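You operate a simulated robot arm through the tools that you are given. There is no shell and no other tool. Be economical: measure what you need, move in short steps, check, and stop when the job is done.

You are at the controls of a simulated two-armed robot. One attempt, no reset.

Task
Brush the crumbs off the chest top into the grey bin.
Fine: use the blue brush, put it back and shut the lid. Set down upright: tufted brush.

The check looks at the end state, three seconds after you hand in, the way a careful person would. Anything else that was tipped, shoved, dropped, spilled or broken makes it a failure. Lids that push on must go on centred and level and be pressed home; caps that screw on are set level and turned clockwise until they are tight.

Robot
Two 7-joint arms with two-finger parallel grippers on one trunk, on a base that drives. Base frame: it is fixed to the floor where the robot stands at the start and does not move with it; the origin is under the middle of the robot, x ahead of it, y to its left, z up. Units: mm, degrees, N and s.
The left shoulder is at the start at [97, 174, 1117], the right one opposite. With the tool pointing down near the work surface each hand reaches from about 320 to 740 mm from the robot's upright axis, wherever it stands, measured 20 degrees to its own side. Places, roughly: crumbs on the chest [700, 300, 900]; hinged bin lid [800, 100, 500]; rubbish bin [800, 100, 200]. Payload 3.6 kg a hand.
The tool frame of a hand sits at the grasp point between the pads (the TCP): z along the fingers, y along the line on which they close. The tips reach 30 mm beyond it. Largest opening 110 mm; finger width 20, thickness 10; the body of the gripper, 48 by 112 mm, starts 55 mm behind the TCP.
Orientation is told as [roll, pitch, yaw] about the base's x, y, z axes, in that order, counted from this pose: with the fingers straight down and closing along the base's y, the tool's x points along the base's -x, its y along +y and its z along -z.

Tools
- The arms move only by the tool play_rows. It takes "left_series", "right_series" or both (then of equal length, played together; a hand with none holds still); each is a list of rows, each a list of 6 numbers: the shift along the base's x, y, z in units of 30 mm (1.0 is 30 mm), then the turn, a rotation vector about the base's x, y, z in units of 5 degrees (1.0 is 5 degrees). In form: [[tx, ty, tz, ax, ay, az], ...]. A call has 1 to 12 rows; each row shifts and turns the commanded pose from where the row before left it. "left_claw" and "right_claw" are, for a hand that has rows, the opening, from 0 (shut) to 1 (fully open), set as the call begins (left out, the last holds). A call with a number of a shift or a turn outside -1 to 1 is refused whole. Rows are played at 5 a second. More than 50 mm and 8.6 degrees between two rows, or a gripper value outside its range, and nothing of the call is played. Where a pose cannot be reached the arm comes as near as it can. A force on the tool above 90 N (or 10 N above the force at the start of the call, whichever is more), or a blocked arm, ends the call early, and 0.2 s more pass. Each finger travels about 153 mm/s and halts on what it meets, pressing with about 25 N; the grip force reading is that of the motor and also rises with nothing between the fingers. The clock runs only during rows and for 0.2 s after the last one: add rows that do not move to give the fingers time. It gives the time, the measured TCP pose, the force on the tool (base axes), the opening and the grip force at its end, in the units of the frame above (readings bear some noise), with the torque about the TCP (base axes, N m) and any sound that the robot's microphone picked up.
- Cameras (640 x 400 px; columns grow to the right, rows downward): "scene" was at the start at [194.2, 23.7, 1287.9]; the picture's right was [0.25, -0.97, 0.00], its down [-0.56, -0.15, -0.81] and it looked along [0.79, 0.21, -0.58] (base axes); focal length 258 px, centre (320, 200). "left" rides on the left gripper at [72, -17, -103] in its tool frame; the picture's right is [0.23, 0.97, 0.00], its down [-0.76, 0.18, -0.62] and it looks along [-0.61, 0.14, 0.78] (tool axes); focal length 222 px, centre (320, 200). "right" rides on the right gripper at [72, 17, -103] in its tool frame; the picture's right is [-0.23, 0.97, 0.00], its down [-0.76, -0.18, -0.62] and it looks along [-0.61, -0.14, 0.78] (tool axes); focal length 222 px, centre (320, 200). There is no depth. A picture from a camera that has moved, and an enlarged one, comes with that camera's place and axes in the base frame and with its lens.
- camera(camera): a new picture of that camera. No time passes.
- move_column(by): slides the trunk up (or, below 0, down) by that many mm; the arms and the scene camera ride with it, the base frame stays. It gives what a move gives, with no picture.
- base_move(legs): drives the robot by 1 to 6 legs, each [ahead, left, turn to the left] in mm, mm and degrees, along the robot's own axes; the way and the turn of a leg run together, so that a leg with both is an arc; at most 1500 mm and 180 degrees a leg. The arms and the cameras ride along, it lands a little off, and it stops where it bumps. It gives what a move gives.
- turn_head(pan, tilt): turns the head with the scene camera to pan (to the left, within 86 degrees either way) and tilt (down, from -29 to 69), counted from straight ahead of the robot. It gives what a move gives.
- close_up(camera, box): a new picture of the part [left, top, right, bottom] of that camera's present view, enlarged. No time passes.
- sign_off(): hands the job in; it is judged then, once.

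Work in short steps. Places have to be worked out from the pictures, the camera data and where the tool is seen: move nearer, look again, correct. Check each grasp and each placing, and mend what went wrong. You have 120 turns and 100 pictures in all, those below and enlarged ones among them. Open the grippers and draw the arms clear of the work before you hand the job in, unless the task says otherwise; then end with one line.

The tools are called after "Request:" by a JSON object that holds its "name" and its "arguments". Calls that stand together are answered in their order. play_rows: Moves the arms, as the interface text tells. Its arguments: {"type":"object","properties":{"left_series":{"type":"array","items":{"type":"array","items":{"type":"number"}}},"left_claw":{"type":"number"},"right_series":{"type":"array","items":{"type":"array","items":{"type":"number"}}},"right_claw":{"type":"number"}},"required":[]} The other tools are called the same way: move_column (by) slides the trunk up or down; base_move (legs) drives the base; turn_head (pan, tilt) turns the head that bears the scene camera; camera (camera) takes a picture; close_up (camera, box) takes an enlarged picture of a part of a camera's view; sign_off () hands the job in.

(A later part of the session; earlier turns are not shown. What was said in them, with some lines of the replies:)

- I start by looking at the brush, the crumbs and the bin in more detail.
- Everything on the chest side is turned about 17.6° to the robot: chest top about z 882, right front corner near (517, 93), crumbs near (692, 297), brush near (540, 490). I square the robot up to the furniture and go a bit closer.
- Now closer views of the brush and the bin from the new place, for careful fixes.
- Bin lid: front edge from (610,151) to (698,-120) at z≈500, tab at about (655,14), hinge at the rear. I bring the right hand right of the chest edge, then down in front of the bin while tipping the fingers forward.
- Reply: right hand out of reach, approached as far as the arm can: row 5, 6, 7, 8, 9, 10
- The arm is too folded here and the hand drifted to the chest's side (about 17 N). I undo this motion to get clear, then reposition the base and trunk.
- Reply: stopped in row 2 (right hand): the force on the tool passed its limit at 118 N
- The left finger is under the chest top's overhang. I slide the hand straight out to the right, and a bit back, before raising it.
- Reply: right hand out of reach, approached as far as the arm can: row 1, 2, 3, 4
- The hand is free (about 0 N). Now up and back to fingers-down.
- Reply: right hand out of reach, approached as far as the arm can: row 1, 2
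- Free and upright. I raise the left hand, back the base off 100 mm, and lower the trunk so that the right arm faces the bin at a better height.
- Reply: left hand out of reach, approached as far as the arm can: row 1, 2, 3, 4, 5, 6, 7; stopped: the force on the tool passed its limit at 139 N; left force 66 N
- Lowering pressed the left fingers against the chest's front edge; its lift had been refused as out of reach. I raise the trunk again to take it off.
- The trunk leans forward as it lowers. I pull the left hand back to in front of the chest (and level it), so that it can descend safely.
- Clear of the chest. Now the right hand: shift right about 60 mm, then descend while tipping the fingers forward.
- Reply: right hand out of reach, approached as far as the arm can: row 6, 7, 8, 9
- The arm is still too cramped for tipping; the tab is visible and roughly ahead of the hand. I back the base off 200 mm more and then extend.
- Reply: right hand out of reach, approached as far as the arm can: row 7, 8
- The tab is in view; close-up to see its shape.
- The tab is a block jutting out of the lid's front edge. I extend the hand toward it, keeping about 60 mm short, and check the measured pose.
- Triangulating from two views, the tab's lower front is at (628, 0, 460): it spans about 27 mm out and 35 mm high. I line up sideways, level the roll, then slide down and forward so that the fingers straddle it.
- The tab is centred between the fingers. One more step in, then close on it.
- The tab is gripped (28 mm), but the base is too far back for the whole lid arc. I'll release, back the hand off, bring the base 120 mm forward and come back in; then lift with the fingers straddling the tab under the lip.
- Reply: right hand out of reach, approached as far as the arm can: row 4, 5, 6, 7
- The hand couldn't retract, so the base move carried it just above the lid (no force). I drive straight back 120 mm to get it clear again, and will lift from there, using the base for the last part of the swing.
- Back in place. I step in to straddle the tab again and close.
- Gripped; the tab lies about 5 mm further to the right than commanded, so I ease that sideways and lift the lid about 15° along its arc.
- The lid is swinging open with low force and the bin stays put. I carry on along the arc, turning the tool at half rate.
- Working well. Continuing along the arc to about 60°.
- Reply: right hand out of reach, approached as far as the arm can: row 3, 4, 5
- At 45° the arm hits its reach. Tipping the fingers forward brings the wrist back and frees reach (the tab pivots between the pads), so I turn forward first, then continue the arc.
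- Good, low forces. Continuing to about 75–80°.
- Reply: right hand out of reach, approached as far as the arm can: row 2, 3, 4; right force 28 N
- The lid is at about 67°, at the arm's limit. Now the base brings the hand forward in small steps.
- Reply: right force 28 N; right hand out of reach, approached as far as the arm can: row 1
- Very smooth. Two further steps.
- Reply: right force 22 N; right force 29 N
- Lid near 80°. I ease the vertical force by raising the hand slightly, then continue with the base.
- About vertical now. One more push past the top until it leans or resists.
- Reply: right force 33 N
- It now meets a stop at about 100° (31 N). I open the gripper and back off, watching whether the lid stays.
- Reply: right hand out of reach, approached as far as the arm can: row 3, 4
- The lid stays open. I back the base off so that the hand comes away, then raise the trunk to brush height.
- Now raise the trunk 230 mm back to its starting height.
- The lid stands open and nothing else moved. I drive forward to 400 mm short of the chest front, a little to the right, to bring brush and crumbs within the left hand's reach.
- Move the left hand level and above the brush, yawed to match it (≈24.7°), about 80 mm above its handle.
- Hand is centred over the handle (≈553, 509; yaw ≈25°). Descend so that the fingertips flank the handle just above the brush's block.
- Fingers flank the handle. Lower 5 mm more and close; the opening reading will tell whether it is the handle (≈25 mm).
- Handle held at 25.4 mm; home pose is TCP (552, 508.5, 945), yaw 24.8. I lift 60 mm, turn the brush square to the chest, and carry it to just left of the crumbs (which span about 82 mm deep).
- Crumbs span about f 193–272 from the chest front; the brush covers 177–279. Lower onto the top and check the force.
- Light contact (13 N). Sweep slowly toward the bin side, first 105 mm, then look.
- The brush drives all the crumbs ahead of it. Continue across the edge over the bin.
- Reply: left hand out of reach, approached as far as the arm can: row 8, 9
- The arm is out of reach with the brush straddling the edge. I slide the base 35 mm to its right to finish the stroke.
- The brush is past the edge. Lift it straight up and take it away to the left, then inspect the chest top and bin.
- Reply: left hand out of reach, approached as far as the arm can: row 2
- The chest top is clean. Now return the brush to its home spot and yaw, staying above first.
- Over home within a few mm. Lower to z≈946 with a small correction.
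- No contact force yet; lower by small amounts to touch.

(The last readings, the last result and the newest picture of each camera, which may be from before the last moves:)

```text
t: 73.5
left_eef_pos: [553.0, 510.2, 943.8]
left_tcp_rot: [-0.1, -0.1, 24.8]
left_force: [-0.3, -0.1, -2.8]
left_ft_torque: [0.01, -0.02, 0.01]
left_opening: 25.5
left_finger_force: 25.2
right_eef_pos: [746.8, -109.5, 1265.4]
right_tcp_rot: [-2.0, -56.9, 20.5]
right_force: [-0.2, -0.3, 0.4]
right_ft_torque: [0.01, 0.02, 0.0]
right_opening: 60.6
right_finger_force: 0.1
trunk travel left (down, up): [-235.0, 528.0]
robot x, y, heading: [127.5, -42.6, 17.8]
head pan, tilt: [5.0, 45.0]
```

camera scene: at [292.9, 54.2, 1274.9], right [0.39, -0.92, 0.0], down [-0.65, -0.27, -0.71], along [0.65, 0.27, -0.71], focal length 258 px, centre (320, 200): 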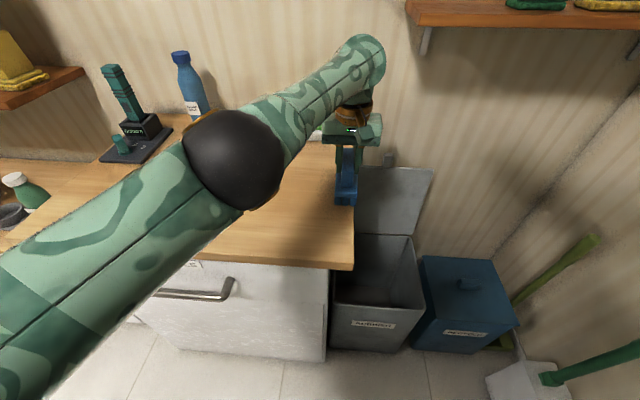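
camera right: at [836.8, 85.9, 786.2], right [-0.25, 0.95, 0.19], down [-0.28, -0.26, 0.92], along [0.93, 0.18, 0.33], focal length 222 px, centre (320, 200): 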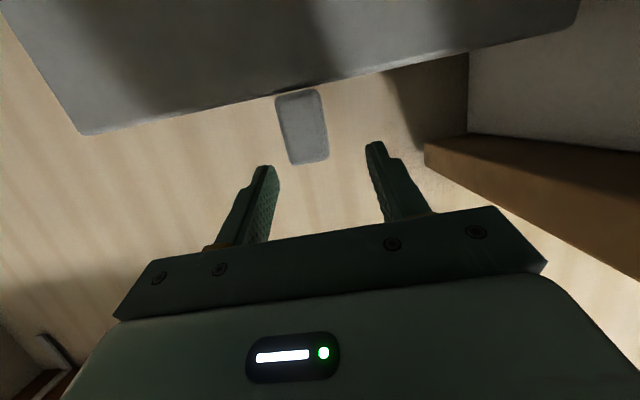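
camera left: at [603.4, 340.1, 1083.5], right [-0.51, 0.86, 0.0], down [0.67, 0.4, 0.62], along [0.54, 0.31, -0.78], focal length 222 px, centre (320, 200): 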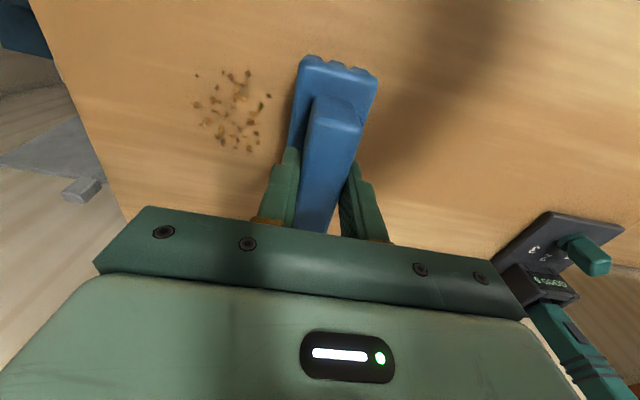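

Request:
{"name": "play_rows", "arguments": {"left_series": [[0, 0, -0.05, 0, 0, 0], [0, 0, 0, 0, 0, 0]]}}

```text
t: 74.1
left_eef_pos: [553.0, 509.6, 943.0]
left_tcp_rot: [-0.2, -0.1, 24.8]
left_force: [1.5, 0.1, 2.6]
left_ft_torque: [0.24, -0.26, -0.04]
left_opening: 25.5
left_finger_force: 25.6
right_eef_pos: [745.8, -110.6, 1263.5]
right_tcp_rot: [-1.9, -56.9, 20.6]
right_force: [0.6, -0.3, 0.0]
right_ft_torque: [-0.01, -0.03, 0.0]
right_opening: 60.6
right_finger_force: 0.1
trunk travel left (down, up): [-235.0, 528.0]
robot x, y, heading: [127.0, -41.6, 17.7]
head pan, tilt: [5.0, 45.0]
```

Contact is made (force turned upward at z 943). Release with a modest opening, then rise.

Request:
{"name": "play_rows", "arguments": {"left_series": [[0, 0, 0, 0, 0, 0], [0, 0, 0, 0, 0, 0], [0, 0, 0.6, 0, 0, 0], [0, 0, 0.9, 0, 0, 0], [0, 0, 0.9, 0, 0, 0], [0, 0, 0.9, 0, 0, 0]], "left_claw": 0.6}}

Request:
{"name": "close_up", "arguments": {"camera": "scene", "box": [60, 90, 260, 230]}}

Request:
{"name": "camera", "arguments": {"camera": "left"}}

```text
t: 75.5
left_eef_pos: [552.1, 511.0, 1042.2]
left_tcp_rot: [-0.1, -0.2, 24.9]
left_force: [0.6, 0.2, 0.0]
left_ft_torque: [0.01, -0.02, 0.04]
left_opening: 66.3
left_finger_force: 0.1
right_eef_pos: [745.0, -110.3, 1263.5]
right_tcp_rot: [-1.8, -57.0, 20.5]
right_force: [0.3, 0.4, 0.4]
right_ft_torque: [0.0, -0.01, 0.0]
right_opening: 60.6
right_finger_force: 0.1
trunk travel left (down, up): [-235.0, 528.0]
robot x, y, heading: [125.5, -45.1, 17.8]
head pan, tilt: [5.0, 45.0]
```

```text
2.86 times, centred on (160, 160) of scene
camera zoom: at [303.8, 20.8, 1274.9], right [0.39, -0.92, 0.0], down [-0.65, -0.27, -0.71], along [0.65, 0.27, -0.71], focal length 737 px, centre (777, 314)
```

zoom: 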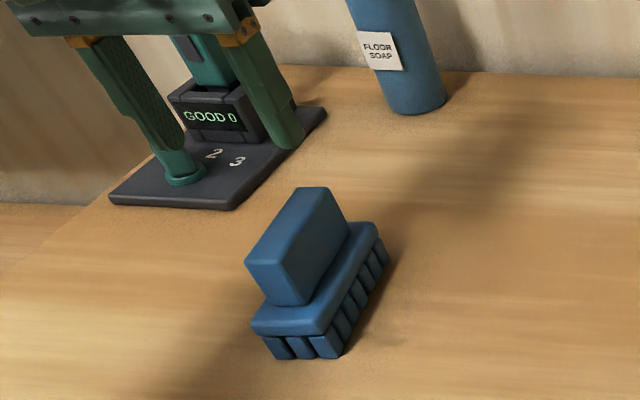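

```text
39 pictures are left
camera left: at [494.4, 463.0, 1145.7], right [-0.61, 0.79, 0.0], down [0.62, 0.48, 0.62], along [0.49, 0.38, -0.78], focal length 222 px, centre (320, 200)
```

left: 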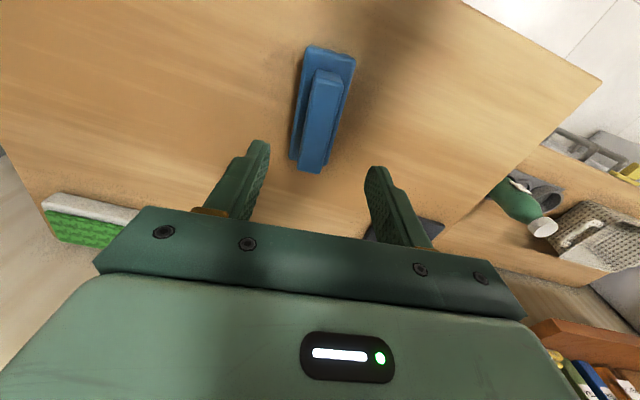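

The brush is back home, upright. Now the lid: I back off, move left to the earlier lane for the bin, and tuck the left hand away.

Request:
{"name": "base_move", "arguments": {"legs": [[-367, 0, 0], [0, 81, 0]]}}

Request:
{"name": "play_rows", "arguments": {"left_series": [[-0.95, -0.8, -0.16, 0, 0, -0.7], [-0.95, -0.8, -0.16, 0, 0, -0.7], [-0.95, -0.8, -0.16, 0, 0, 0], [-0.95, -0.8, -0.16, 0, 0, 0], [-0.95, -0.8, -0.16, 0, 0, 0]]}}

```text
t: 78.5
left_eef_pos: [179.9, 478.8, 1040.0]
left_tcp_rot: [-0.2, -0.1, 25.0]
left_force: [0.0, 0.7, -0.6]
left_ft_torque: [-0.03, -0.02, 0.04]
left_opening: 66.0
left_finger_force: 0.0
right_eef_pos: [374.1, -140.2, 1265.4]
right_tcp_rot: [-2.1, -56.9, 20.9]
right_force: [1.6, 0.4, -0.2]
right_ft_torque: [-0.03, -0.02, -0.04]
right_opening: 60.6
right_finger_force: 0.2
trunk travel left (down, up): [-235.0, 528.0]
robot x, y, heading: [-249.2, -80.5, 18.0]
head pan, tilt: [5.0, 45.0]
```

```text
t: 79.7
left_eef_pos: [35.9, 356.1, 1017.8]
left_tcp_rot: [-0.2, -0.2, 18.1]
left_force: [-0.6, -0.7, -0.3]
left_ft_torque: [0.0, -0.02, 0.01]
left_opening: 66.0
left_finger_force: 0.0
right_eef_pos: [374.5, -142.2, 1264.6]
right_tcp_rot: [-2.0, -57.0, 20.9]
right_force: [-0.3, -0.2, 0.0]
right_ft_torque: [-0.03, 0.01, -0.01]
right_opening: 60.6
right_finger_force: 0.0
trunk travel left (down, up): [-235.0, 528.0]
robot x, y, heading: [-247.5, -77.6, 17.9]
head pan, tilt: [5.0, 45.0]
```

Base is in the lane. Lower the trunk 230 mm.

Request:
{"name": "move_column", "arguments": {"by": -230}}

Request:
{"name": "camera", "arguments": {"camera": "scene"}}

```text
t: 82.1
left_eef_pos: [38.9, 357.7, 785.8]
left_tcp_rot: [-0.1, 0.4, 18.0]
left_force: [-0.1, -0.5, 0.8]
left_ft_torque: [0.02, -0.04, 0.03]
left_opening: 65.8
left_finger_force: 0.1
right_eef_pos: [374.8, -143.3, 1035.1]
right_tcp_rot: [-1.9, -57.0, 20.7]
right_force: [-0.3, -0.4, -0.1]
right_ft_torque: [-0.03, 0.02, 0.01]
right_opening: 60.7
right_finger_force: 0.0
trunk travel left (down, up): [-5.0, 758.0]
robot x, y, heading: [-243.2, -81.2, 17.8]
head pan, tilt: [5.0, 45.0]
```

```text
38 pictures are left
camera scene: at [63.0, 29.4, 1029.8], right [0.39, -0.92, 0.0], down [-0.65, -0.28, -0.71], along [0.65, 0.28, -0.71], focal length 258 px, centre (320, 200)
```

scene: 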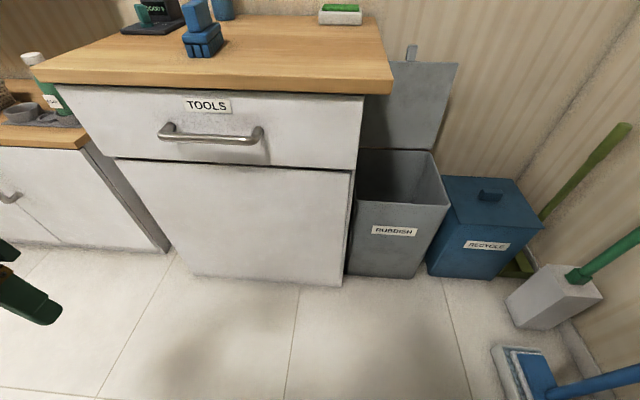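

Now extend the right hand forward to the pose from which it released the tab earlier (relative to the robot).

Request:
{"name": "play_rows", "arguments": {"right_series": [[0.967, 0.489, -0.594, 0.302, -0.953, 0], [0.967, 0.489, -0.594, 0.302, -0.953, 0], [0.967, 0.489, -0.594, 0.302, -0.953, 0], [0.967, 0.489, -0.594, 0, 0, 0], [0.967, 0.489, -0.594, 0, 0, 0], [0.967, 0.489, -0.594, 0, 0, 0], [0.967, 0.489, -0.594, 0, 0, 0], [0.967, 0.489, -0.594, 0, 0, 0], [0.967, 0.489, -0.594, 0, 0, 0], [0.967, 0.489, -0.594, 0, 0, 0], [0.967, 0.489, -0.594, 0, 0, 0], [0.967, 0.489, -0.594, 0, 0, 0]]}}

Request:
{"name": "camera", "arguments": {"camera": "right"}}

```text
t: 84.7
left_eef_pos: [39.8, 357.9, 784.9]
left_tcp_rot: [-0.2, 0.5, 18.0]
left_force: [0.1, 0.0, 0.5]
left_ft_torque: [0.01, 0.02, 0.02]
left_opening: 66.0
left_finger_force: 0.1
right_eef_pos: [723.6, 36.5, 820.1]
right_tcp_rot: [-4.6, -71.9, 23.4]
right_force: [-0.2, -0.4, -0.6]
right_ft_torque: [0.01, -0.01, 0.0]
right_opening: 60.4
right_finger_force: 0.0
trunk travel left (down, up): [-5.0, 758.0]
robot x, y, heading: [-242.8, -80.6, 17.8]
head pan, tilt: [5.0, 45.0]
```

```text
37 pictures are left
camera right: at [603.4, 12.3, 784.0], right [-0.25, 0.95, 0.19], down [-0.29, -0.26, 0.92], along [0.92, 0.18, 0.34], focal length 222 px, centre (320, 200)
```

right: 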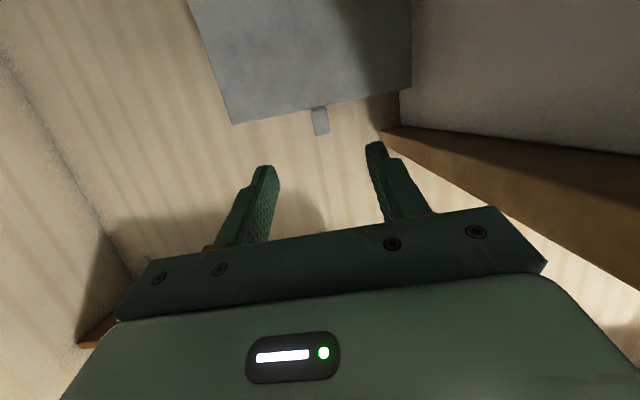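

The tab is straight ahead. Drive forward 220 mm to just short of it.

Request:
{"name": "base_move", "arguments": {"legs": [[220, 0, 0]]}}

Request:
{"name": "camera", "arguments": {"camera": "right"}}

```text
t: 86.4
left_eef_pos: [255.0, 425.1, 785.4]
left_tcp_rot: [-0.2, 0.5, 17.7]
left_force: [0.1, -0.4, 0.3]
left_ft_torque: [-0.02, 0.04, -0.04]
left_opening: 66.0
left_finger_force: 0.0
right_eef_pos: [937.0, 98.3, 821.0]
right_tcp_rot: [-4.5, -71.8, 22.9]
right_force: [-0.1, 0.3, -0.9]
right_ft_torque: [-0.01, -0.03, 0.01]
right_opening: 60.4
right_finger_force: 0.1
trunk travel left (down, up): [-5.0, 758.0]
robot x, y, heading: [-32.2, -5.9, 17.7]
head pan, tilt: [5.0, 45.0]
```

```text
36 pictures are left
camera right: at [818.1, 76.6, 784.2], right [-0.24, 0.95, 0.19], down [-0.29, -0.26, 0.92], along [0.93, 0.17, 0.34], focal length 222 px, centre (320, 200)
```

right: 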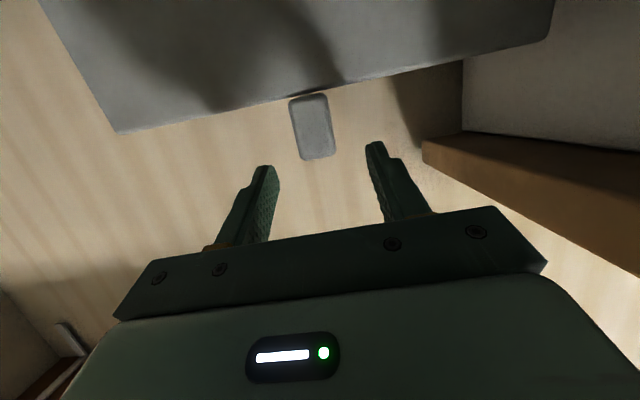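

Tab is centred. Forward 40 mm more, with the hand 6 mm lower, so that the pads straddle it.

Request:
{"name": "base_move", "arguments": {"legs": [[38, 0, 0]]}}

Request:
{"name": "play_rows", "arguments": {"right_series": [[0, 0, -0.25, 0, 0, 0]]}}

Request:
{"name": "camera", "arguments": {"camera": "right"}}

```text
t: 87.2
left_eef_pos: [292.8, 437.1, 785.4]
left_tcp_rot: [-0.2, 0.6, 17.7]
left_force: [1.0, 0.4, -0.1]
left_ft_torque: [0.0, 0.05, 0.0]
left_opening: 66.4
left_finger_force: 0.1
right_eef_pos: [974.6, 111.5, 819.8]
right_tcp_rot: [-4.6, -71.7, 22.9]
right_force: [0.7, 0.2, -0.2]
right_ft_torque: [0.03, -0.08, -0.01]
right_opening: 60.7
right_finger_force: 0.0
trunk travel left (down, up): [-5.0, 758.0]
robot x, y, heading: [8.1, 0.7, 17.9]
head pan, tilt: [5.0, 45.0]
```

```text
t: 87.7
left_eef_pos: [292.9, 437.0, 786.1]
left_tcp_rot: [-0.3, 0.6, 17.7]
left_force: [0.1, 0.7, 0.0]
left_ft_torque: [-0.01, 0.01, 0.0]
left_opening: 66.0
left_finger_force: 0.0
right_eef_pos: [974.5, 110.6, 812.4]
right_tcp_rot: [-4.8, -71.9, 23.0]
right_force: [-0.2, 0.5, 0.1]
right_ft_torque: [0.01, 0.02, 0.0]
right_opening: 60.4
right_finger_force: 0.1
trunk travel left (down, up): [-5.0, 758.0]
robot x, y, heading: [5.6, -0.9, 18.0]
head pan, tilt: [5.0, 45.0]
```

```text
35 pictures are left
camera right: at [854.6, 87.6, 776.4], right [-0.24, 0.95, 0.19], down [-0.29, -0.26, 0.92], along [0.93, 0.17, 0.34], focal length 222 px, centre (320, 200)
```

right: 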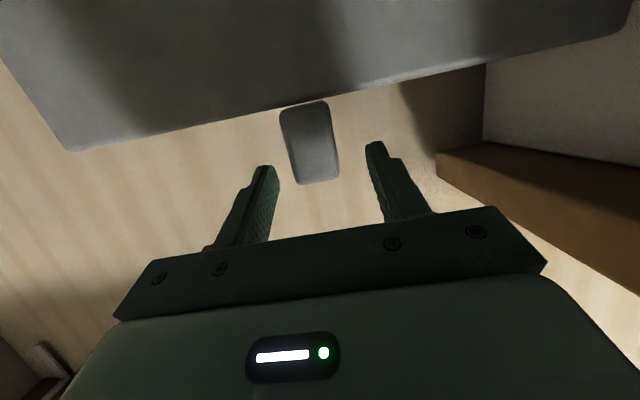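

Tab lies between the pads. Close and see whether it reads about 28 mm.

Request:
{"name": "play_rows", "arguments": {"right_series": [[0, 0, 0, 0, 0, 0], [0, 0, 0, 0, 0, 0], [0, 0, 0, 0, 0, 0]], "right_claw": 0}}

Request:
{"name": "camera", "arguments": {"camera": "right"}}

```text
t: 88.5
left_eef_pos: [292.7, 436.6, 786.1]
left_tcp_rot: [-0.2, 0.6, 17.7]
left_force: [-0.2, -0.2, -0.4]
left_ft_torque: [-0.02, -0.02, 0.01]
left_opening: 65.8
left_finger_force: 0.1
right_eef_pos: [973.8, 109.9, 812.5]
right_tcp_rot: [-4.5, -72.0, 22.6]
right_force: [1.3, -4.1, 0.3]
right_ft_torque: [0.43, 0.11, -0.45]
right_opening: 27.9
right_finger_force: 45.2
trunk travel left (down, up): [-5.0, 758.0]
robot x, y, heading: [3.2, -0.2, 17.6]
head pan, tilt: [5.0, 45.0]
```

```text
34 pictures are left
camera right: at [854.7, 86.6, 777.0], right [-0.24, 0.95, 0.19], down [-0.29, -0.26, 0.92], along [0.93, 0.17, 0.34], focal length 222 px, centre (320, 200)
```

right: 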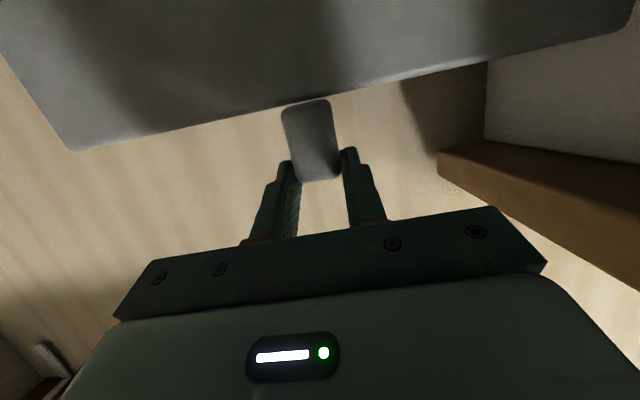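

Gripped. Reverse the motion: drive back in 30 mm steps.

Request:
{"name": "base_move", "arguments": {"legs": [[-30, 0, 0]]}}

Request:
{"name": "base_move", "arguments": {"legs": [[-30, 0, 0]]}}

Request:
{"name": "base_move", "arguments": {"legs": [[-30, 0, 0]]}}

```text
t: 89.3
left_eef_pos: [262.8, 427.1, 787.5]
left_tcp_rot: [-0.1, 0.4, 17.7]
left_force: [-1.3, -0.2, 0.1]
left_ft_torque: [0.01, 0.0, 0.02]
left_opening: 65.8
left_finger_force: 0.1
right_eef_pos: [944.9, 99.2, 814.7]
right_tcp_rot: [-4.4, -72.0, 22.6]
right_force: [5.9, -6.7, 7.0]
right_ft_torque: [0.95, -0.61, -0.65]
right_opening: 27.9
right_finger_force: 45.3
trunk travel left (down, up): [-5.0, 758.0]
robot x, y, heading: [-21.3, -11.1, 17.6]
head pan, tilt: [5.0, 45.0]
```

```text
t: 90.1
left_eef_pos: [233.0, 417.7, 785.1]
left_tcp_rot: [-0.2, 0.5, 17.8]
left_force: [-1.6, -0.5, 0.4]
left_ft_torque: [-0.01, 0.0, -0.02]
left_opening: 66.2
left_finger_force: 0.1
right_eef_pos: [915.7, 90.2, 814.6]
right_tcp_rot: [-4.3, -72.0, 22.3]
right_force: [1.7, -1.8, 1.8]
right_ft_torque: [0.9, -0.04, -0.58]
right_opening: 27.9
right_finger_force: 44.8
trunk travel left (down, up): [-5.0, 758.0]
robot x, y, heading: [-52.6, -22.0, 17.6]
head pan, tilt: [5.0, 45.0]
```

```text
t: 91.0
left_eef_pos: [205.8, 410.0, 786.0]
left_tcp_rot: [-0.3, 0.5, 17.7]
left_force: [0.0, 0.1, -0.1]
left_ft_torque: [0.0, 0.0, -0.01]
left_opening: 66.2
left_finger_force: 0.0
right_eef_pos: [887.8, 82.0, 812.7]
right_tcp_rot: [-4.0, -71.8, 22.0]
right_force: [0.4, -1.0, -7.5]
right_ft_torque: [0.68, 0.61, -0.58]
right_opening: 27.7
right_finger_force: 44.6
trunk travel left (down, up): [-5.0, 758.0]
robot x, y, heading: [-77.5, -26.7, 18.1]
head pan, tilt: [5.0, 45.0]
```

Smooth, low forces. Continue, lowering the hand a little with each step.

Request:
{"name": "base_move", "arguments": {"legs": [[-30, 0, 0]]}}

Request:
{"name": "play_rows", "arguments": {"right_series": [[0, 0, -0.3, 0, 0, 0]]}}

Request:
{"name": "base_move", "arguments": {"legs": [[-28, 0, 0]]}}

Request:
{"name": "play_rows", "arguments": {"right_series": [[0, 0, -0.35, 0, 0, 0]]}}

```text
t: 91.8
left_eef_pos: [178.4, 401.6, 784.5]
left_tcp_rot: [-0.2, 0.7, 17.6]
left_force: [0.0, 0.7, 0.4]
left_ft_torque: [0.02, 0.0, 0.0]
left_opening: 65.8
left_finger_force: 0.0
right_eef_pos: [860.3, 72.1, 807.0]
right_tcp_rot: [-3.6, -71.6, 21.8]
right_force: [2.0, 1.7, -19.5]
right_ft_torque: [0.39, 0.9, -0.61]
right_opening: 28.1
right_finger_force: 45.1
trunk travel left (down, up): [-5.0, 758.0]
robot x, y, heading: [-111.2, -39.3, 17.7]
head pan, tilt: [5.0, 45.0]
```

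```text
t: 92.2
left_eef_pos: [175.4, 399.1, 786.6]
left_tcp_rot: [-0.2, 0.3, 17.7]
left_force: [0.7, 0.4, 0.6]
left_ft_torque: [-0.02, 0.01, 0.0]
left_opening: 66.0
left_finger_force: 0.0
right_eef_pos: [858.2, 72.4, 807.1]
right_tcp_rot: [-3.4, -71.9, 21.4]
right_force: [-5.4, -3.1, 9.8]
right_ft_torque: [0.24, 1.21, -0.5]
right_opening: 27.6
right_finger_force: 45.4
trunk travel left (down, up): [-5.0, 758.0]
robot x, y, heading: [-113.1, -39.2, 17.6]
head pan, tilt: [5.0, 45.0]
```

```text
t: 93.0
left_eef_pos: [149.2, 390.9, 785.7]
left_tcp_rot: [-0.1, 0.5, 17.7]
left_force: [-0.5, 0.2, -0.2]
left_ft_torque: [-0.01, 0.02, -0.03]
left_opening: 66.1
left_finger_force: 0.0
right_eef_pos: [832.1, 63.7, 800.1]
right_tcp_rot: [-3.5, -71.5, 21.4]
right_force: [-0.2, -3.1, -6.0]
right_ft_torque: [0.39, 1.05, -0.65]
right_opening: 27.7
right_finger_force: 45.1
trunk travel left (down, up): [-5.0, 758.0]
robot x, y, heading: [-133.3, -40.0, 18.0]
head pan, tilt: [5.0, 45.0]
```

```text
t: 93.4
left_eef_pos: [147.1, 390.0, 787.5]
left_tcp_rot: [-0.2, 0.1, 17.7]
left_force: [0.0, -0.2, 0.0]
left_ft_torque: [0.04, 0.01, 0.02]
left_opening: 65.9
left_finger_force: 0.3
right_eef_pos: [829.1, 63.8, 797.6]
right_tcp_rot: [-3.5, -72.1, 21.2]
right_force: [-5.7, -4.8, 19.1]
right_ft_torque: [0.63, 0.11, -0.46]
right_opening: 28.0
right_finger_force: 44.9
trunk travel left (down, up): [-5.0, 758.0]
robot x, y, heading: [-135.8, -45.8, 17.7]
head pan, tilt: [5.0, 45.0]
```

Continue: two more base steps with the hand lowering to suit.

Request:
{"name": "base_move", "arguments": {"legs": [[-28, 0, 0]]}}

Request:
{"name": "play_rows", "arguments": {"right_series": [[0, 0, -0.35, 0, 0, 0]]}}

Request:
{"name": "base_move", "arguments": {"legs": [[-25, 0, 0]]}}

Request:
{"name": "play_rows", "arguments": {"right_series": [[0, 0, -0.4, 0, 0, 0]]}}

Request:
{"name": "camera", "arguments": {"camera": "right"}}

```text
t: 94.3
left_eef_pos: [121.4, 382.3, 785.8]
left_tcp_rot: [-0.3, 0.5, 17.7]
left_force: [0.6, 0.5, -1.4]
left_ft_torque: [0.02, 0.01, 0.03]
left_opening: 66.0
left_finger_force: 0.1
right_eef_pos: [804.8, 53.5, 787.8]
right_tcp_rot: [-3.4, -71.3, 21.1]
right_force: [-1.7, -4.0, -2.0]
right_ft_torque: [0.27, 1.25, -0.47]
right_opening: 28.0
right_finger_force: 44.6
trunk travel left (down, up): [-5.0, 758.0]
robot x, y, heading: [-165.1, -51.5, 17.8]
head pan, tilt: [5.0, 45.0]
```

```text
t: 94.7
left_eef_pos: [120.2, 381.8, 786.6]
left_tcp_rot: [-0.2, 0.3, 17.6]
left_force: [-0.4, -0.7, 0.4]
left_ft_torque: [0.01, 0.02, 0.03]
left_opening: 66.0
left_finger_force: 0.0
right_eef_pos: [803.4, 54.6, 786.7]
right_tcp_rot: [-3.2, -71.7, 20.9]
right_force: [-7.5, -4.1, 18.1]
right_ft_torque: [0.77, -0.04, -0.4]
right_opening: 27.7
right_finger_force: 45.2
trunk travel left (down, up): [-5.0, 758.0]
robot x, y, heading: [-164.3, -55.9, 17.7]
head pan, tilt: [5.0, 45.0]
```

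```text
t: 95.5
left_eef_pos: [99.9, 374.9, 786.4]
left_tcp_rot: [-0.1, 0.7, 17.7]
left_force: [0.6, 0.3, -0.4]
left_ft_torque: [-0.02, 0.01, 0.0]
left_opening: 66.0
left_finger_force: 0.1
right_eef_pos: [781.2, 46.6, 774.4]
right_tcp_rot: [-3.2, -71.0, 20.8]
right_force: [-1.3, -3.0, -6.8]
right_ft_torque: [0.05, 1.61, -0.26]
right_opening: 27.7
right_finger_force: 45.2
trunk travel left (down, up): [-5.0, 758.0]
robot x, y, heading: [-185.4, -62.1, 17.6]
head pan, tilt: [5.0, 45.0]
```

```text
t: 95.9
left_eef_pos: [95.0, 373.2, 787.7]
left_tcp_rot: [-0.2, 0.1, 17.5]
left_force: [0.8, -0.6, 0.2]
left_ft_torque: [-0.03, 0.01, 0.01]
left_opening: 65.9
left_finger_force: 0.0
right_eef_pos: [779.0, 46.8, 773.9]
right_tcp_rot: [-3.1, -71.5, 20.7]
right_force: [-7.6, -4.8, 17.7]
right_ft_torque: [0.83, -0.32, -0.21]
right_opening: 27.8
right_finger_force: 45.1
trunk travel left (down, up): [-5.0, 758.0]
robot x, y, heading: [-188.3, -65.4, 17.8]
head pan, tilt: [5.0, 45.0]
```

```text
33 pictures are left
camera right: at [658.2, 24.3, 737.1], right [-0.23, 0.95, 0.2], down [-0.29, -0.26, 0.92], along [0.93, 0.16, 0.33], focal length 222 px, centre (320, 200)
```

right: 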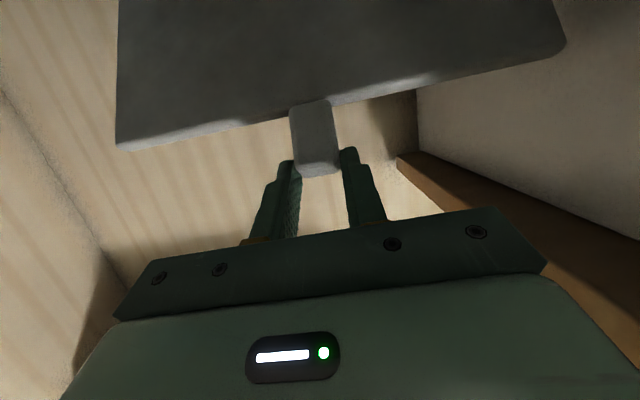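

The base is where the arm can reach the whole remaining arc. Now the arm follows the arc down, turning the tool back to 45°.

Request:
{"name": "play_rows", "arguments": {"right_series": [[-0.766, -0.243, -0.51, -0.302, 0.953, 0], [-0.722, -0.229, -0.58, -0.302, 0.953, 0], [-0.671, -0.2125, -0.647, -0.302, 0.953, 0], [-0.617, -0.195, -0.703, -0.302, 0.953, 0]]}}

Request:
{"name": "camera", "arguments": {"camera": "right"}}

```text
t: 96.9
left_eef_pos: [98.8, 374.8, 786.4]
left_tcp_rot: [-0.1, 0.5, 17.7]
left_force: [-0.1, -0.4, 0.8]
left_ft_torque: [-0.01, 0.03, 0.0]
left_opening: 65.9
left_finger_force: 0.2
right_eef_pos: [695.2, 18.7, 688.9]
right_tcp_rot: [-1.5, -50.9, 19.2]
right_force: [3.4, -6.0, 4.6]
right_ft_torque: [1.53, -1.06, -0.22]
right_opening: 28.0
right_finger_force: 45.4
trunk travel left (down, up): [-5.0, 758.0]
robot x, y, heading: [-187.4, -63.3, 17.5]
head pan, tilt: [5.0, 45.0]
```

```text
32 pictures are left
camera right: at [570.6, -4.2, 699.1], right [-0.17, 0.97, 0.16], down [0.05, -0.16, 0.99], along [0.98, 0.17, -0.02], focal length 222 px, centre (320, 200)
```

right: 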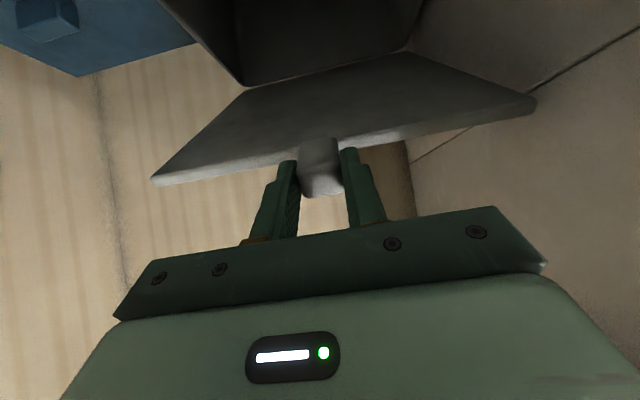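

Going well. Continue down the arc.

Request:
{"name": "play_rows", "arguments": {"right_series": [[-0.553, -0.175, -0.787, -0.302, 0.953, 0], [-0.454, -0.144, -0.807, -0.151, 0.477, 0], [-0.385, -0.122, -0.847, 0, 0, 0], [-0.311, -0.099, -0.877, 0, 0, 0], [-0.239, -0.076, -0.903, 0, 0, 0]]}}

Request:
{"name": "camera", "arguments": {"camera": "right"}}

```text
t: 98.1
left_eef_pos: [96.5, 372.6, 788.1]
left_tcp_rot: [-0.1, 0.2, 17.5]
left_force: [-0.2, 0.5, 0.7]
left_ft_torque: [0.02, -0.02, -0.01]
left_opening: 65.8
left_finger_force: 0.0
right_eef_pos: [632.4, -1.5, 564.9]
right_tcp_rot: [-1.1, -43.4, 18.8]
right_force: [-45.9, -37.5, 19.0]
right_ft_torque: [0.8, -0.97, -0.66]
right_opening: 27.5
right_finger_force: 44.7
trunk travel left (down, up): [-5.0, 758.0]
robot x, y, heading: [-188.7, -64.3, 17.4]
head pan, tilt: [5.0, 45.0]
```

```text
31 pictures are left
camera right: at [509.8, -23.7, 590.7], right [-0.15, 0.98, 0.14], down [0.17, -0.12, 0.98], along [0.97, 0.17, -0.15], focal length 222 px, centre (320, 200)
```

right: 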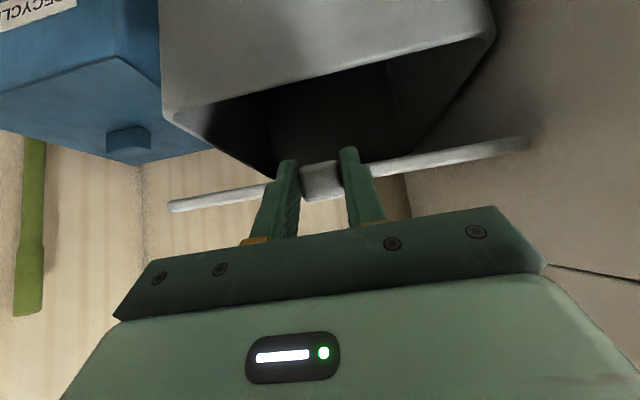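

The hand is pressing on the lid (about 55 N back, 22 N sideways). I relieve it by moving a few mm back and right.

Request:
{"name": "play_rows", "arguments": {"right_series": [[-0.1, -0.1, 0, 0, 0, 0], [-0.1, -0.08, 0, 0, 0, 0]]}}

```text
t: 98.7
left_eef_pos: [97.3, 376.0, 786.9]
left_tcp_rot: [-0.2, 0.4, 17.8]
left_force: [-0.5, 0.8, -0.8]
left_ft_torque: [0.01, 0.02, 0.03]
left_opening: 65.9
left_finger_force: 0.0
right_eef_pos: [632.6, -3.0, 564.6]
right_tcp_rot: [-1.0, -43.8, 19.1]
right_force: [-14.8, -17.2, 2.6]
right_ft_torque: [0.74, 0.93, -1.02]
right_opening: 28.0
right_finger_force: 44.8
trunk travel left (down, up): [-5.0, 758.0]
robot x, y, heading: [-186.6, -61.5, 17.7]
head pan, tilt: [5.0, 45.0]
```

Relieved. The last 15° down to closed.

Request:
{"name": "play_rows", "arguments": {"right_series": [[-0.17, -0.12, -0.96, 0, 0, 0], [-0.09, -0.03, -0.95, 0, 0, 0], [-0.02, 0.0, -0.75, 0, 0, 0]]}}

Request:
{"name": "camera", "arguments": {"camera": "right"}}

```text
t: 99.5
left_eef_pos: [97.8, 374.9, 786.1]
left_tcp_rot: [-0.3, 0.5, 17.6]
left_force: [-0.1, -0.2, 0.8]
left_ft_torque: [0.0, -0.01, 0.07]
left_opening: 66.1
left_finger_force: 0.1
right_eef_pos: [624.6, -3.5, 485.1]
right_tcp_rot: [-1.0, -43.8, 19.4]
right_force: [-4.3, 2.4, 2.2]
right_ft_torque: [0.96, -0.86, -0.32]
right_opening: 28.0
right_finger_force: 45.1
trunk travel left (down, up): [-5.0, 758.0]
robot x, y, heading: [-186.8, -59.8, 17.8]
head pan, tilt: [5.0, 45.0]
```

```text
30 pictures are left
camera right: at [501.7, -28.0, 510.6], right [-0.16, 0.98, 0.14], down [0.17, -0.12, 0.98], along [0.97, 0.18, -0.14], focal length 222 px, centre (320, 200)
```

right: 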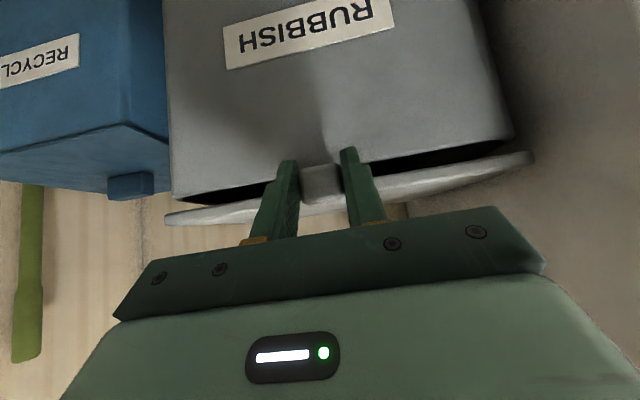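

About 10 mm of gap left. Lower in small steps until the lid seats.

Request:
{"name": "play_rows", "arguments": {"right_series": [[0, 0, -0.2, 0, 0, 0], [0, 0, -0.2, 0, 0, 0], [0, 0, 0, 0, 0, 0]]}}

Request:
{"name": "camera", "arguments": {"camera": "right"}}

```text
t: 100.3
left_eef_pos: [98.0, 374.3, 785.6]
left_tcp_rot: [-0.2, 0.5, 17.7]
left_force: [-0.2, 0.2, 0.2]
left_ft_torque: [0.01, -0.03, 0.01]
left_opening: 66.2
left_finger_force: 0.0
right_eef_pos: [624.6, -5.5, 473.6]
right_tcp_rot: [-1.0, -43.8, 19.3]
right_force: [-2.0, 15.5, 3.5]
right_ft_torque: [1.03, -1.21, -0.14]
right_opening: 27.7
right_finger_force: 45.1
trunk travel left (down, up): [-5.0, 758.0]
robot x, y, heading: [-186.3, -60.5, 17.7]
head pan, tilt: [5.0, 45.0]
```

```text
29 pictures are left
camera right: at [501.5, -28.0, 499.5], right [-0.16, 0.98, 0.14], down [0.17, -0.12, 0.98], along [0.97, 0.18, -0.14], focal length 222 px, centre (320, 200)
```

right: 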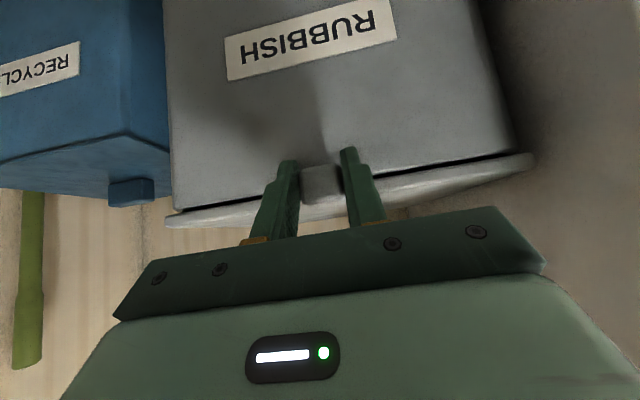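

Nearly shut; a touch more.

Request:
{"name": "play_rows", "arguments": {"right_series": [[0, 0.05, -0.12, 0, 0, 0], [0, 0, -0.12, 0, 0, 0], [0, 0, 0, 0, 0, 0]]}}

Request:
{"name": "close_up", "arguments": {"camera": "right", "box": [140, 80, 540, 260]}}

```text
t: 101.1
left_eef_pos: [95.8, 375.0, 786.2]
left_tcp_rot: [-0.3, 0.3, 17.8]
left_force: [0.2, -0.2, -0.7]
left_ft_torque: [0.02, 0.01, 0.03]
left_opening: 66.0
left_finger_force: 0.1
right_eef_pos: [624.0, -5.5, 469.8]
right_tcp_rot: [-1.2, -44.0, 19.2]
right_force: [-6.4, 14.2, 26.8]
right_ft_torque: [0.79, 0.51, 0.17]
right_opening: 28.0
right_finger_force: 44.9
trunk travel left (down, up): [-5.0, 758.0]
robot x, y, heading: [-186.5, -62.2, 17.4]
head pan, tilt: [5.0, 45.0]
```

```text
1.60 times, centred on (340, 170) of right
camera zoom: at [501.2, -27.7, 495.3], right [-0.15, 0.98, 0.14], down [0.16, -0.12, 0.98], along [0.97, 0.17, -0.14], focal length 355 px, centre (288, 248)
```

zoom: 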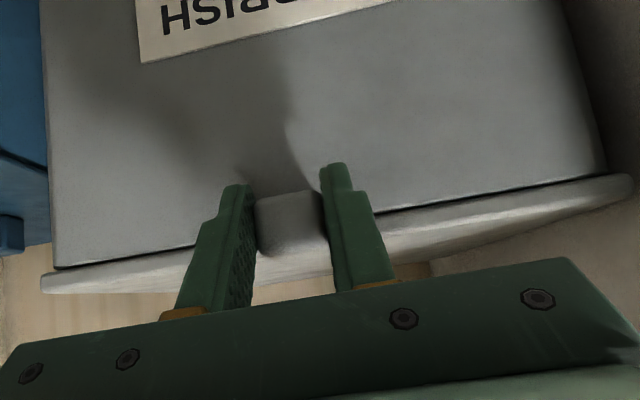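

The lid is seated (27 N up). Release and retreat backward and up, then drive back.

Request:
{"name": "play_rows", "arguments": {"right_series": [[0, 0, 0, 0, 0, 0], [0, 0, 0, 0, 0, 0], [-0.5, -0.16, 0.3, 0, 0, 0], [-0.3, -0.1, 0.77, 0, 0, 0]], "right_claw": 0.6}}

Request:
{"name": "base_move", "arguments": {"legs": [[-150, 0, 0]]}}

Request:
{"name": "camera", "arguments": {"camera": "right"}}

Request:
{"name": "camera", "arguments": {"camera": "scene"}}

```text
t: 102.1
left_eef_pos: [98.8, 375.1, 785.9]
left_tcp_rot: [-0.2, 0.4, 17.6]
left_force: [0.0, 0.0, -0.4]
left_ft_torque: [-0.03, -0.04, -0.04]
left_opening: 66.0
left_finger_force: 0.1
right_eef_pos: [601.0, -16.0, 496.2]
right_tcp_rot: [-1.1, -43.6, 19.1]
right_force: [1.0, 0.3, -1.2]
right_ft_torque: [0.03, -0.03, 0.0]
right_opening: 66.0
right_finger_force: 0.2
trunk travel left (down, up): [-5.0, 758.0]
robot x, y, heading: [-187.5, -60.0, 17.5]
head pan, tilt: [5.0, 45.0]
```

```text
t: 103.4
left_eef_pos: [-43.0, 328.0, 786.0]
left_tcp_rot: [-0.3, 0.5, 17.4]
left_force: [0.1, -0.7, 0.6]
left_ft_torque: [0.0, -0.05, -0.02]
left_opening: 66.1
left_finger_force: 0.1
right_eef_pos: [456.4, -62.3, 496.7]
right_tcp_rot: [-1.1, -43.6, 18.9]
right_force: [0.1, -0.6, 0.4]
right_ft_torque: [-0.01, -0.01, -0.01]
right_opening: 66.0
right_finger_force: 0.1
trunk travel left (down, up): [-5.0, 758.0]
robot x, y, heading: [-331.7, -107.0, 17.2]
head pan, tilt: [5.0, 45.0]
```

```text
27 pictures are left
camera right: at [334.2, -85.1, 522.8], right [-0.15, 0.98, 0.14], down [0.17, -0.12, 0.98], along [0.97, 0.17, -0.15], focal length 222 px, centre (320, 200)
```

right: 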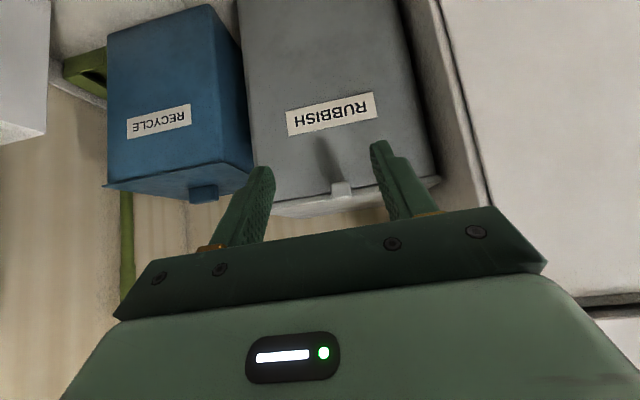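

```text
26 pictures are left
camera scene: at [-21.5, -0.3, 1029.6], right [0.38, -0.92, 0.0], down [-0.65, -0.27, -0.71], along [0.65, 0.27, -0.71], focal length 258 px, centre (320, 200)
```

scene: 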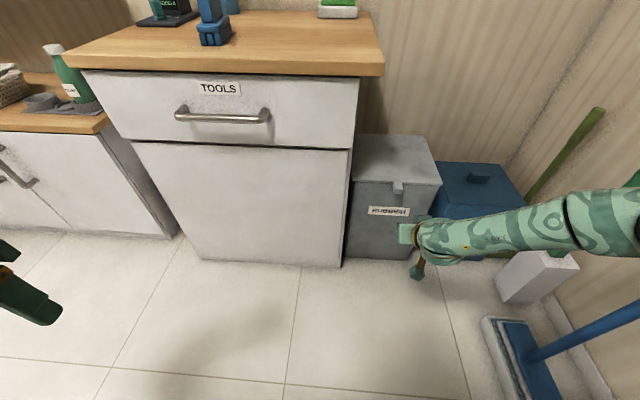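

Lid is shut. Close-ups to check the lid, floor for stray crumbs, and the brush.

Request:
{"name": "close_up", "arguments": {"camera": "scene", "box": [300, 120, 480, 290]}}

Request:
{"name": "close_up", "arguments": {"camera": "scene", "box": [120, 0, 400, 100]}}

Request:
{"name": "close_up", "arguments": {"camera": "right", "box": [240, 0, 500, 220]}}

```text
2.35 times, centred on (390, 205) of scene
camera zoom: at [-21.5, -0.3, 1029.6], right [0.38, -0.92, 0.0], down [-0.65, -0.27, -0.71], along [0.65, 0.27, -0.71], focal length 607 px, centre (155, 188)
```

zoom: 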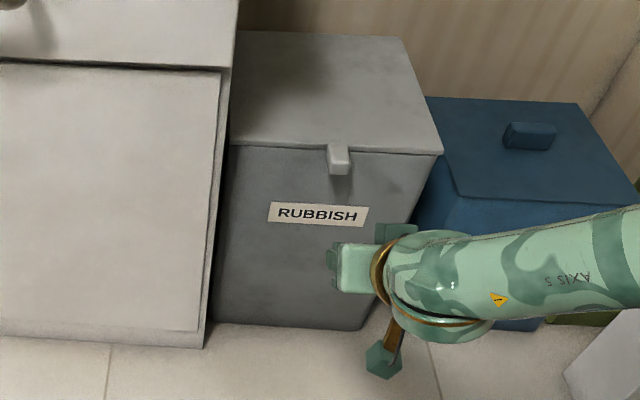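

```text
2.29 times, centred on (260, 50) of scene
camera zoom: at [-21.5, -0.3, 1029.6], right [0.38, -0.92, 0.0], down [-0.65, -0.27, -0.71], along [0.65, 0.27, -0.71], focal length 590 px, centre (457, 543)
```

zoom: 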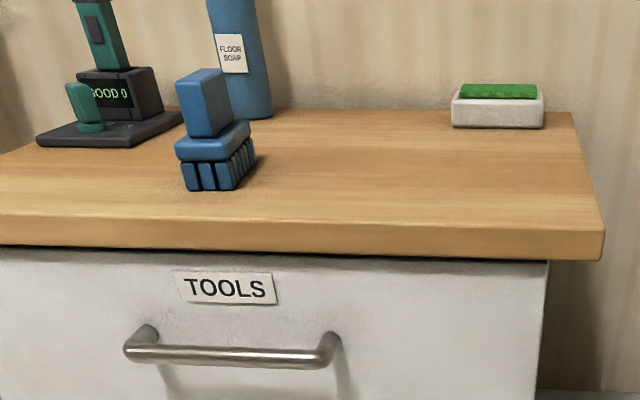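

```text
1.82 times, centred on (370, 110) of right
camera zoom: at [334.2, -85.1, 522.8], right [-0.15, 0.98, 0.14], down [0.17, -0.12, 0.98], along [0.97, 0.17, -0.15], focal length 404 px, centre (229, 364)
```

zoom: 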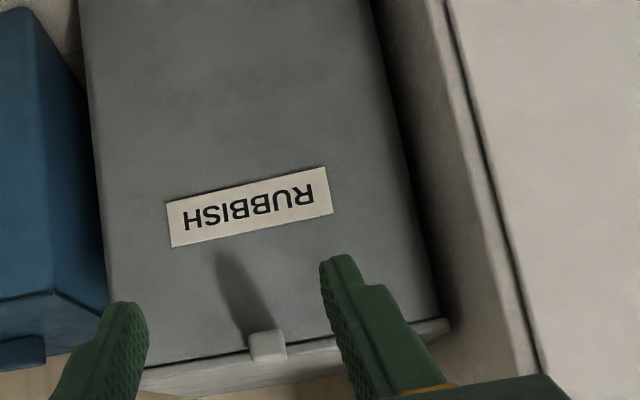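

The chest top is clean, the brush stands upright at its home spot, the lid is shut and level with no crumbs showing outside the bin. Both grippers are open and clear of the work, so I hand in.

Request:
{"name": "sign_off", "arguments": {}}

```text
The job is handed in.
```

The chest top is clear of crumbs, swept off its edge over the open grey bin. I couldn't see them inside the bin, but none showed on the floor or around it. The blue brush is back upright in its place and the bin lid is shut. Early on, both hands bumped the chest (readings of 118 N and 139 N), but nothing looks shifted or marked in the pictures.
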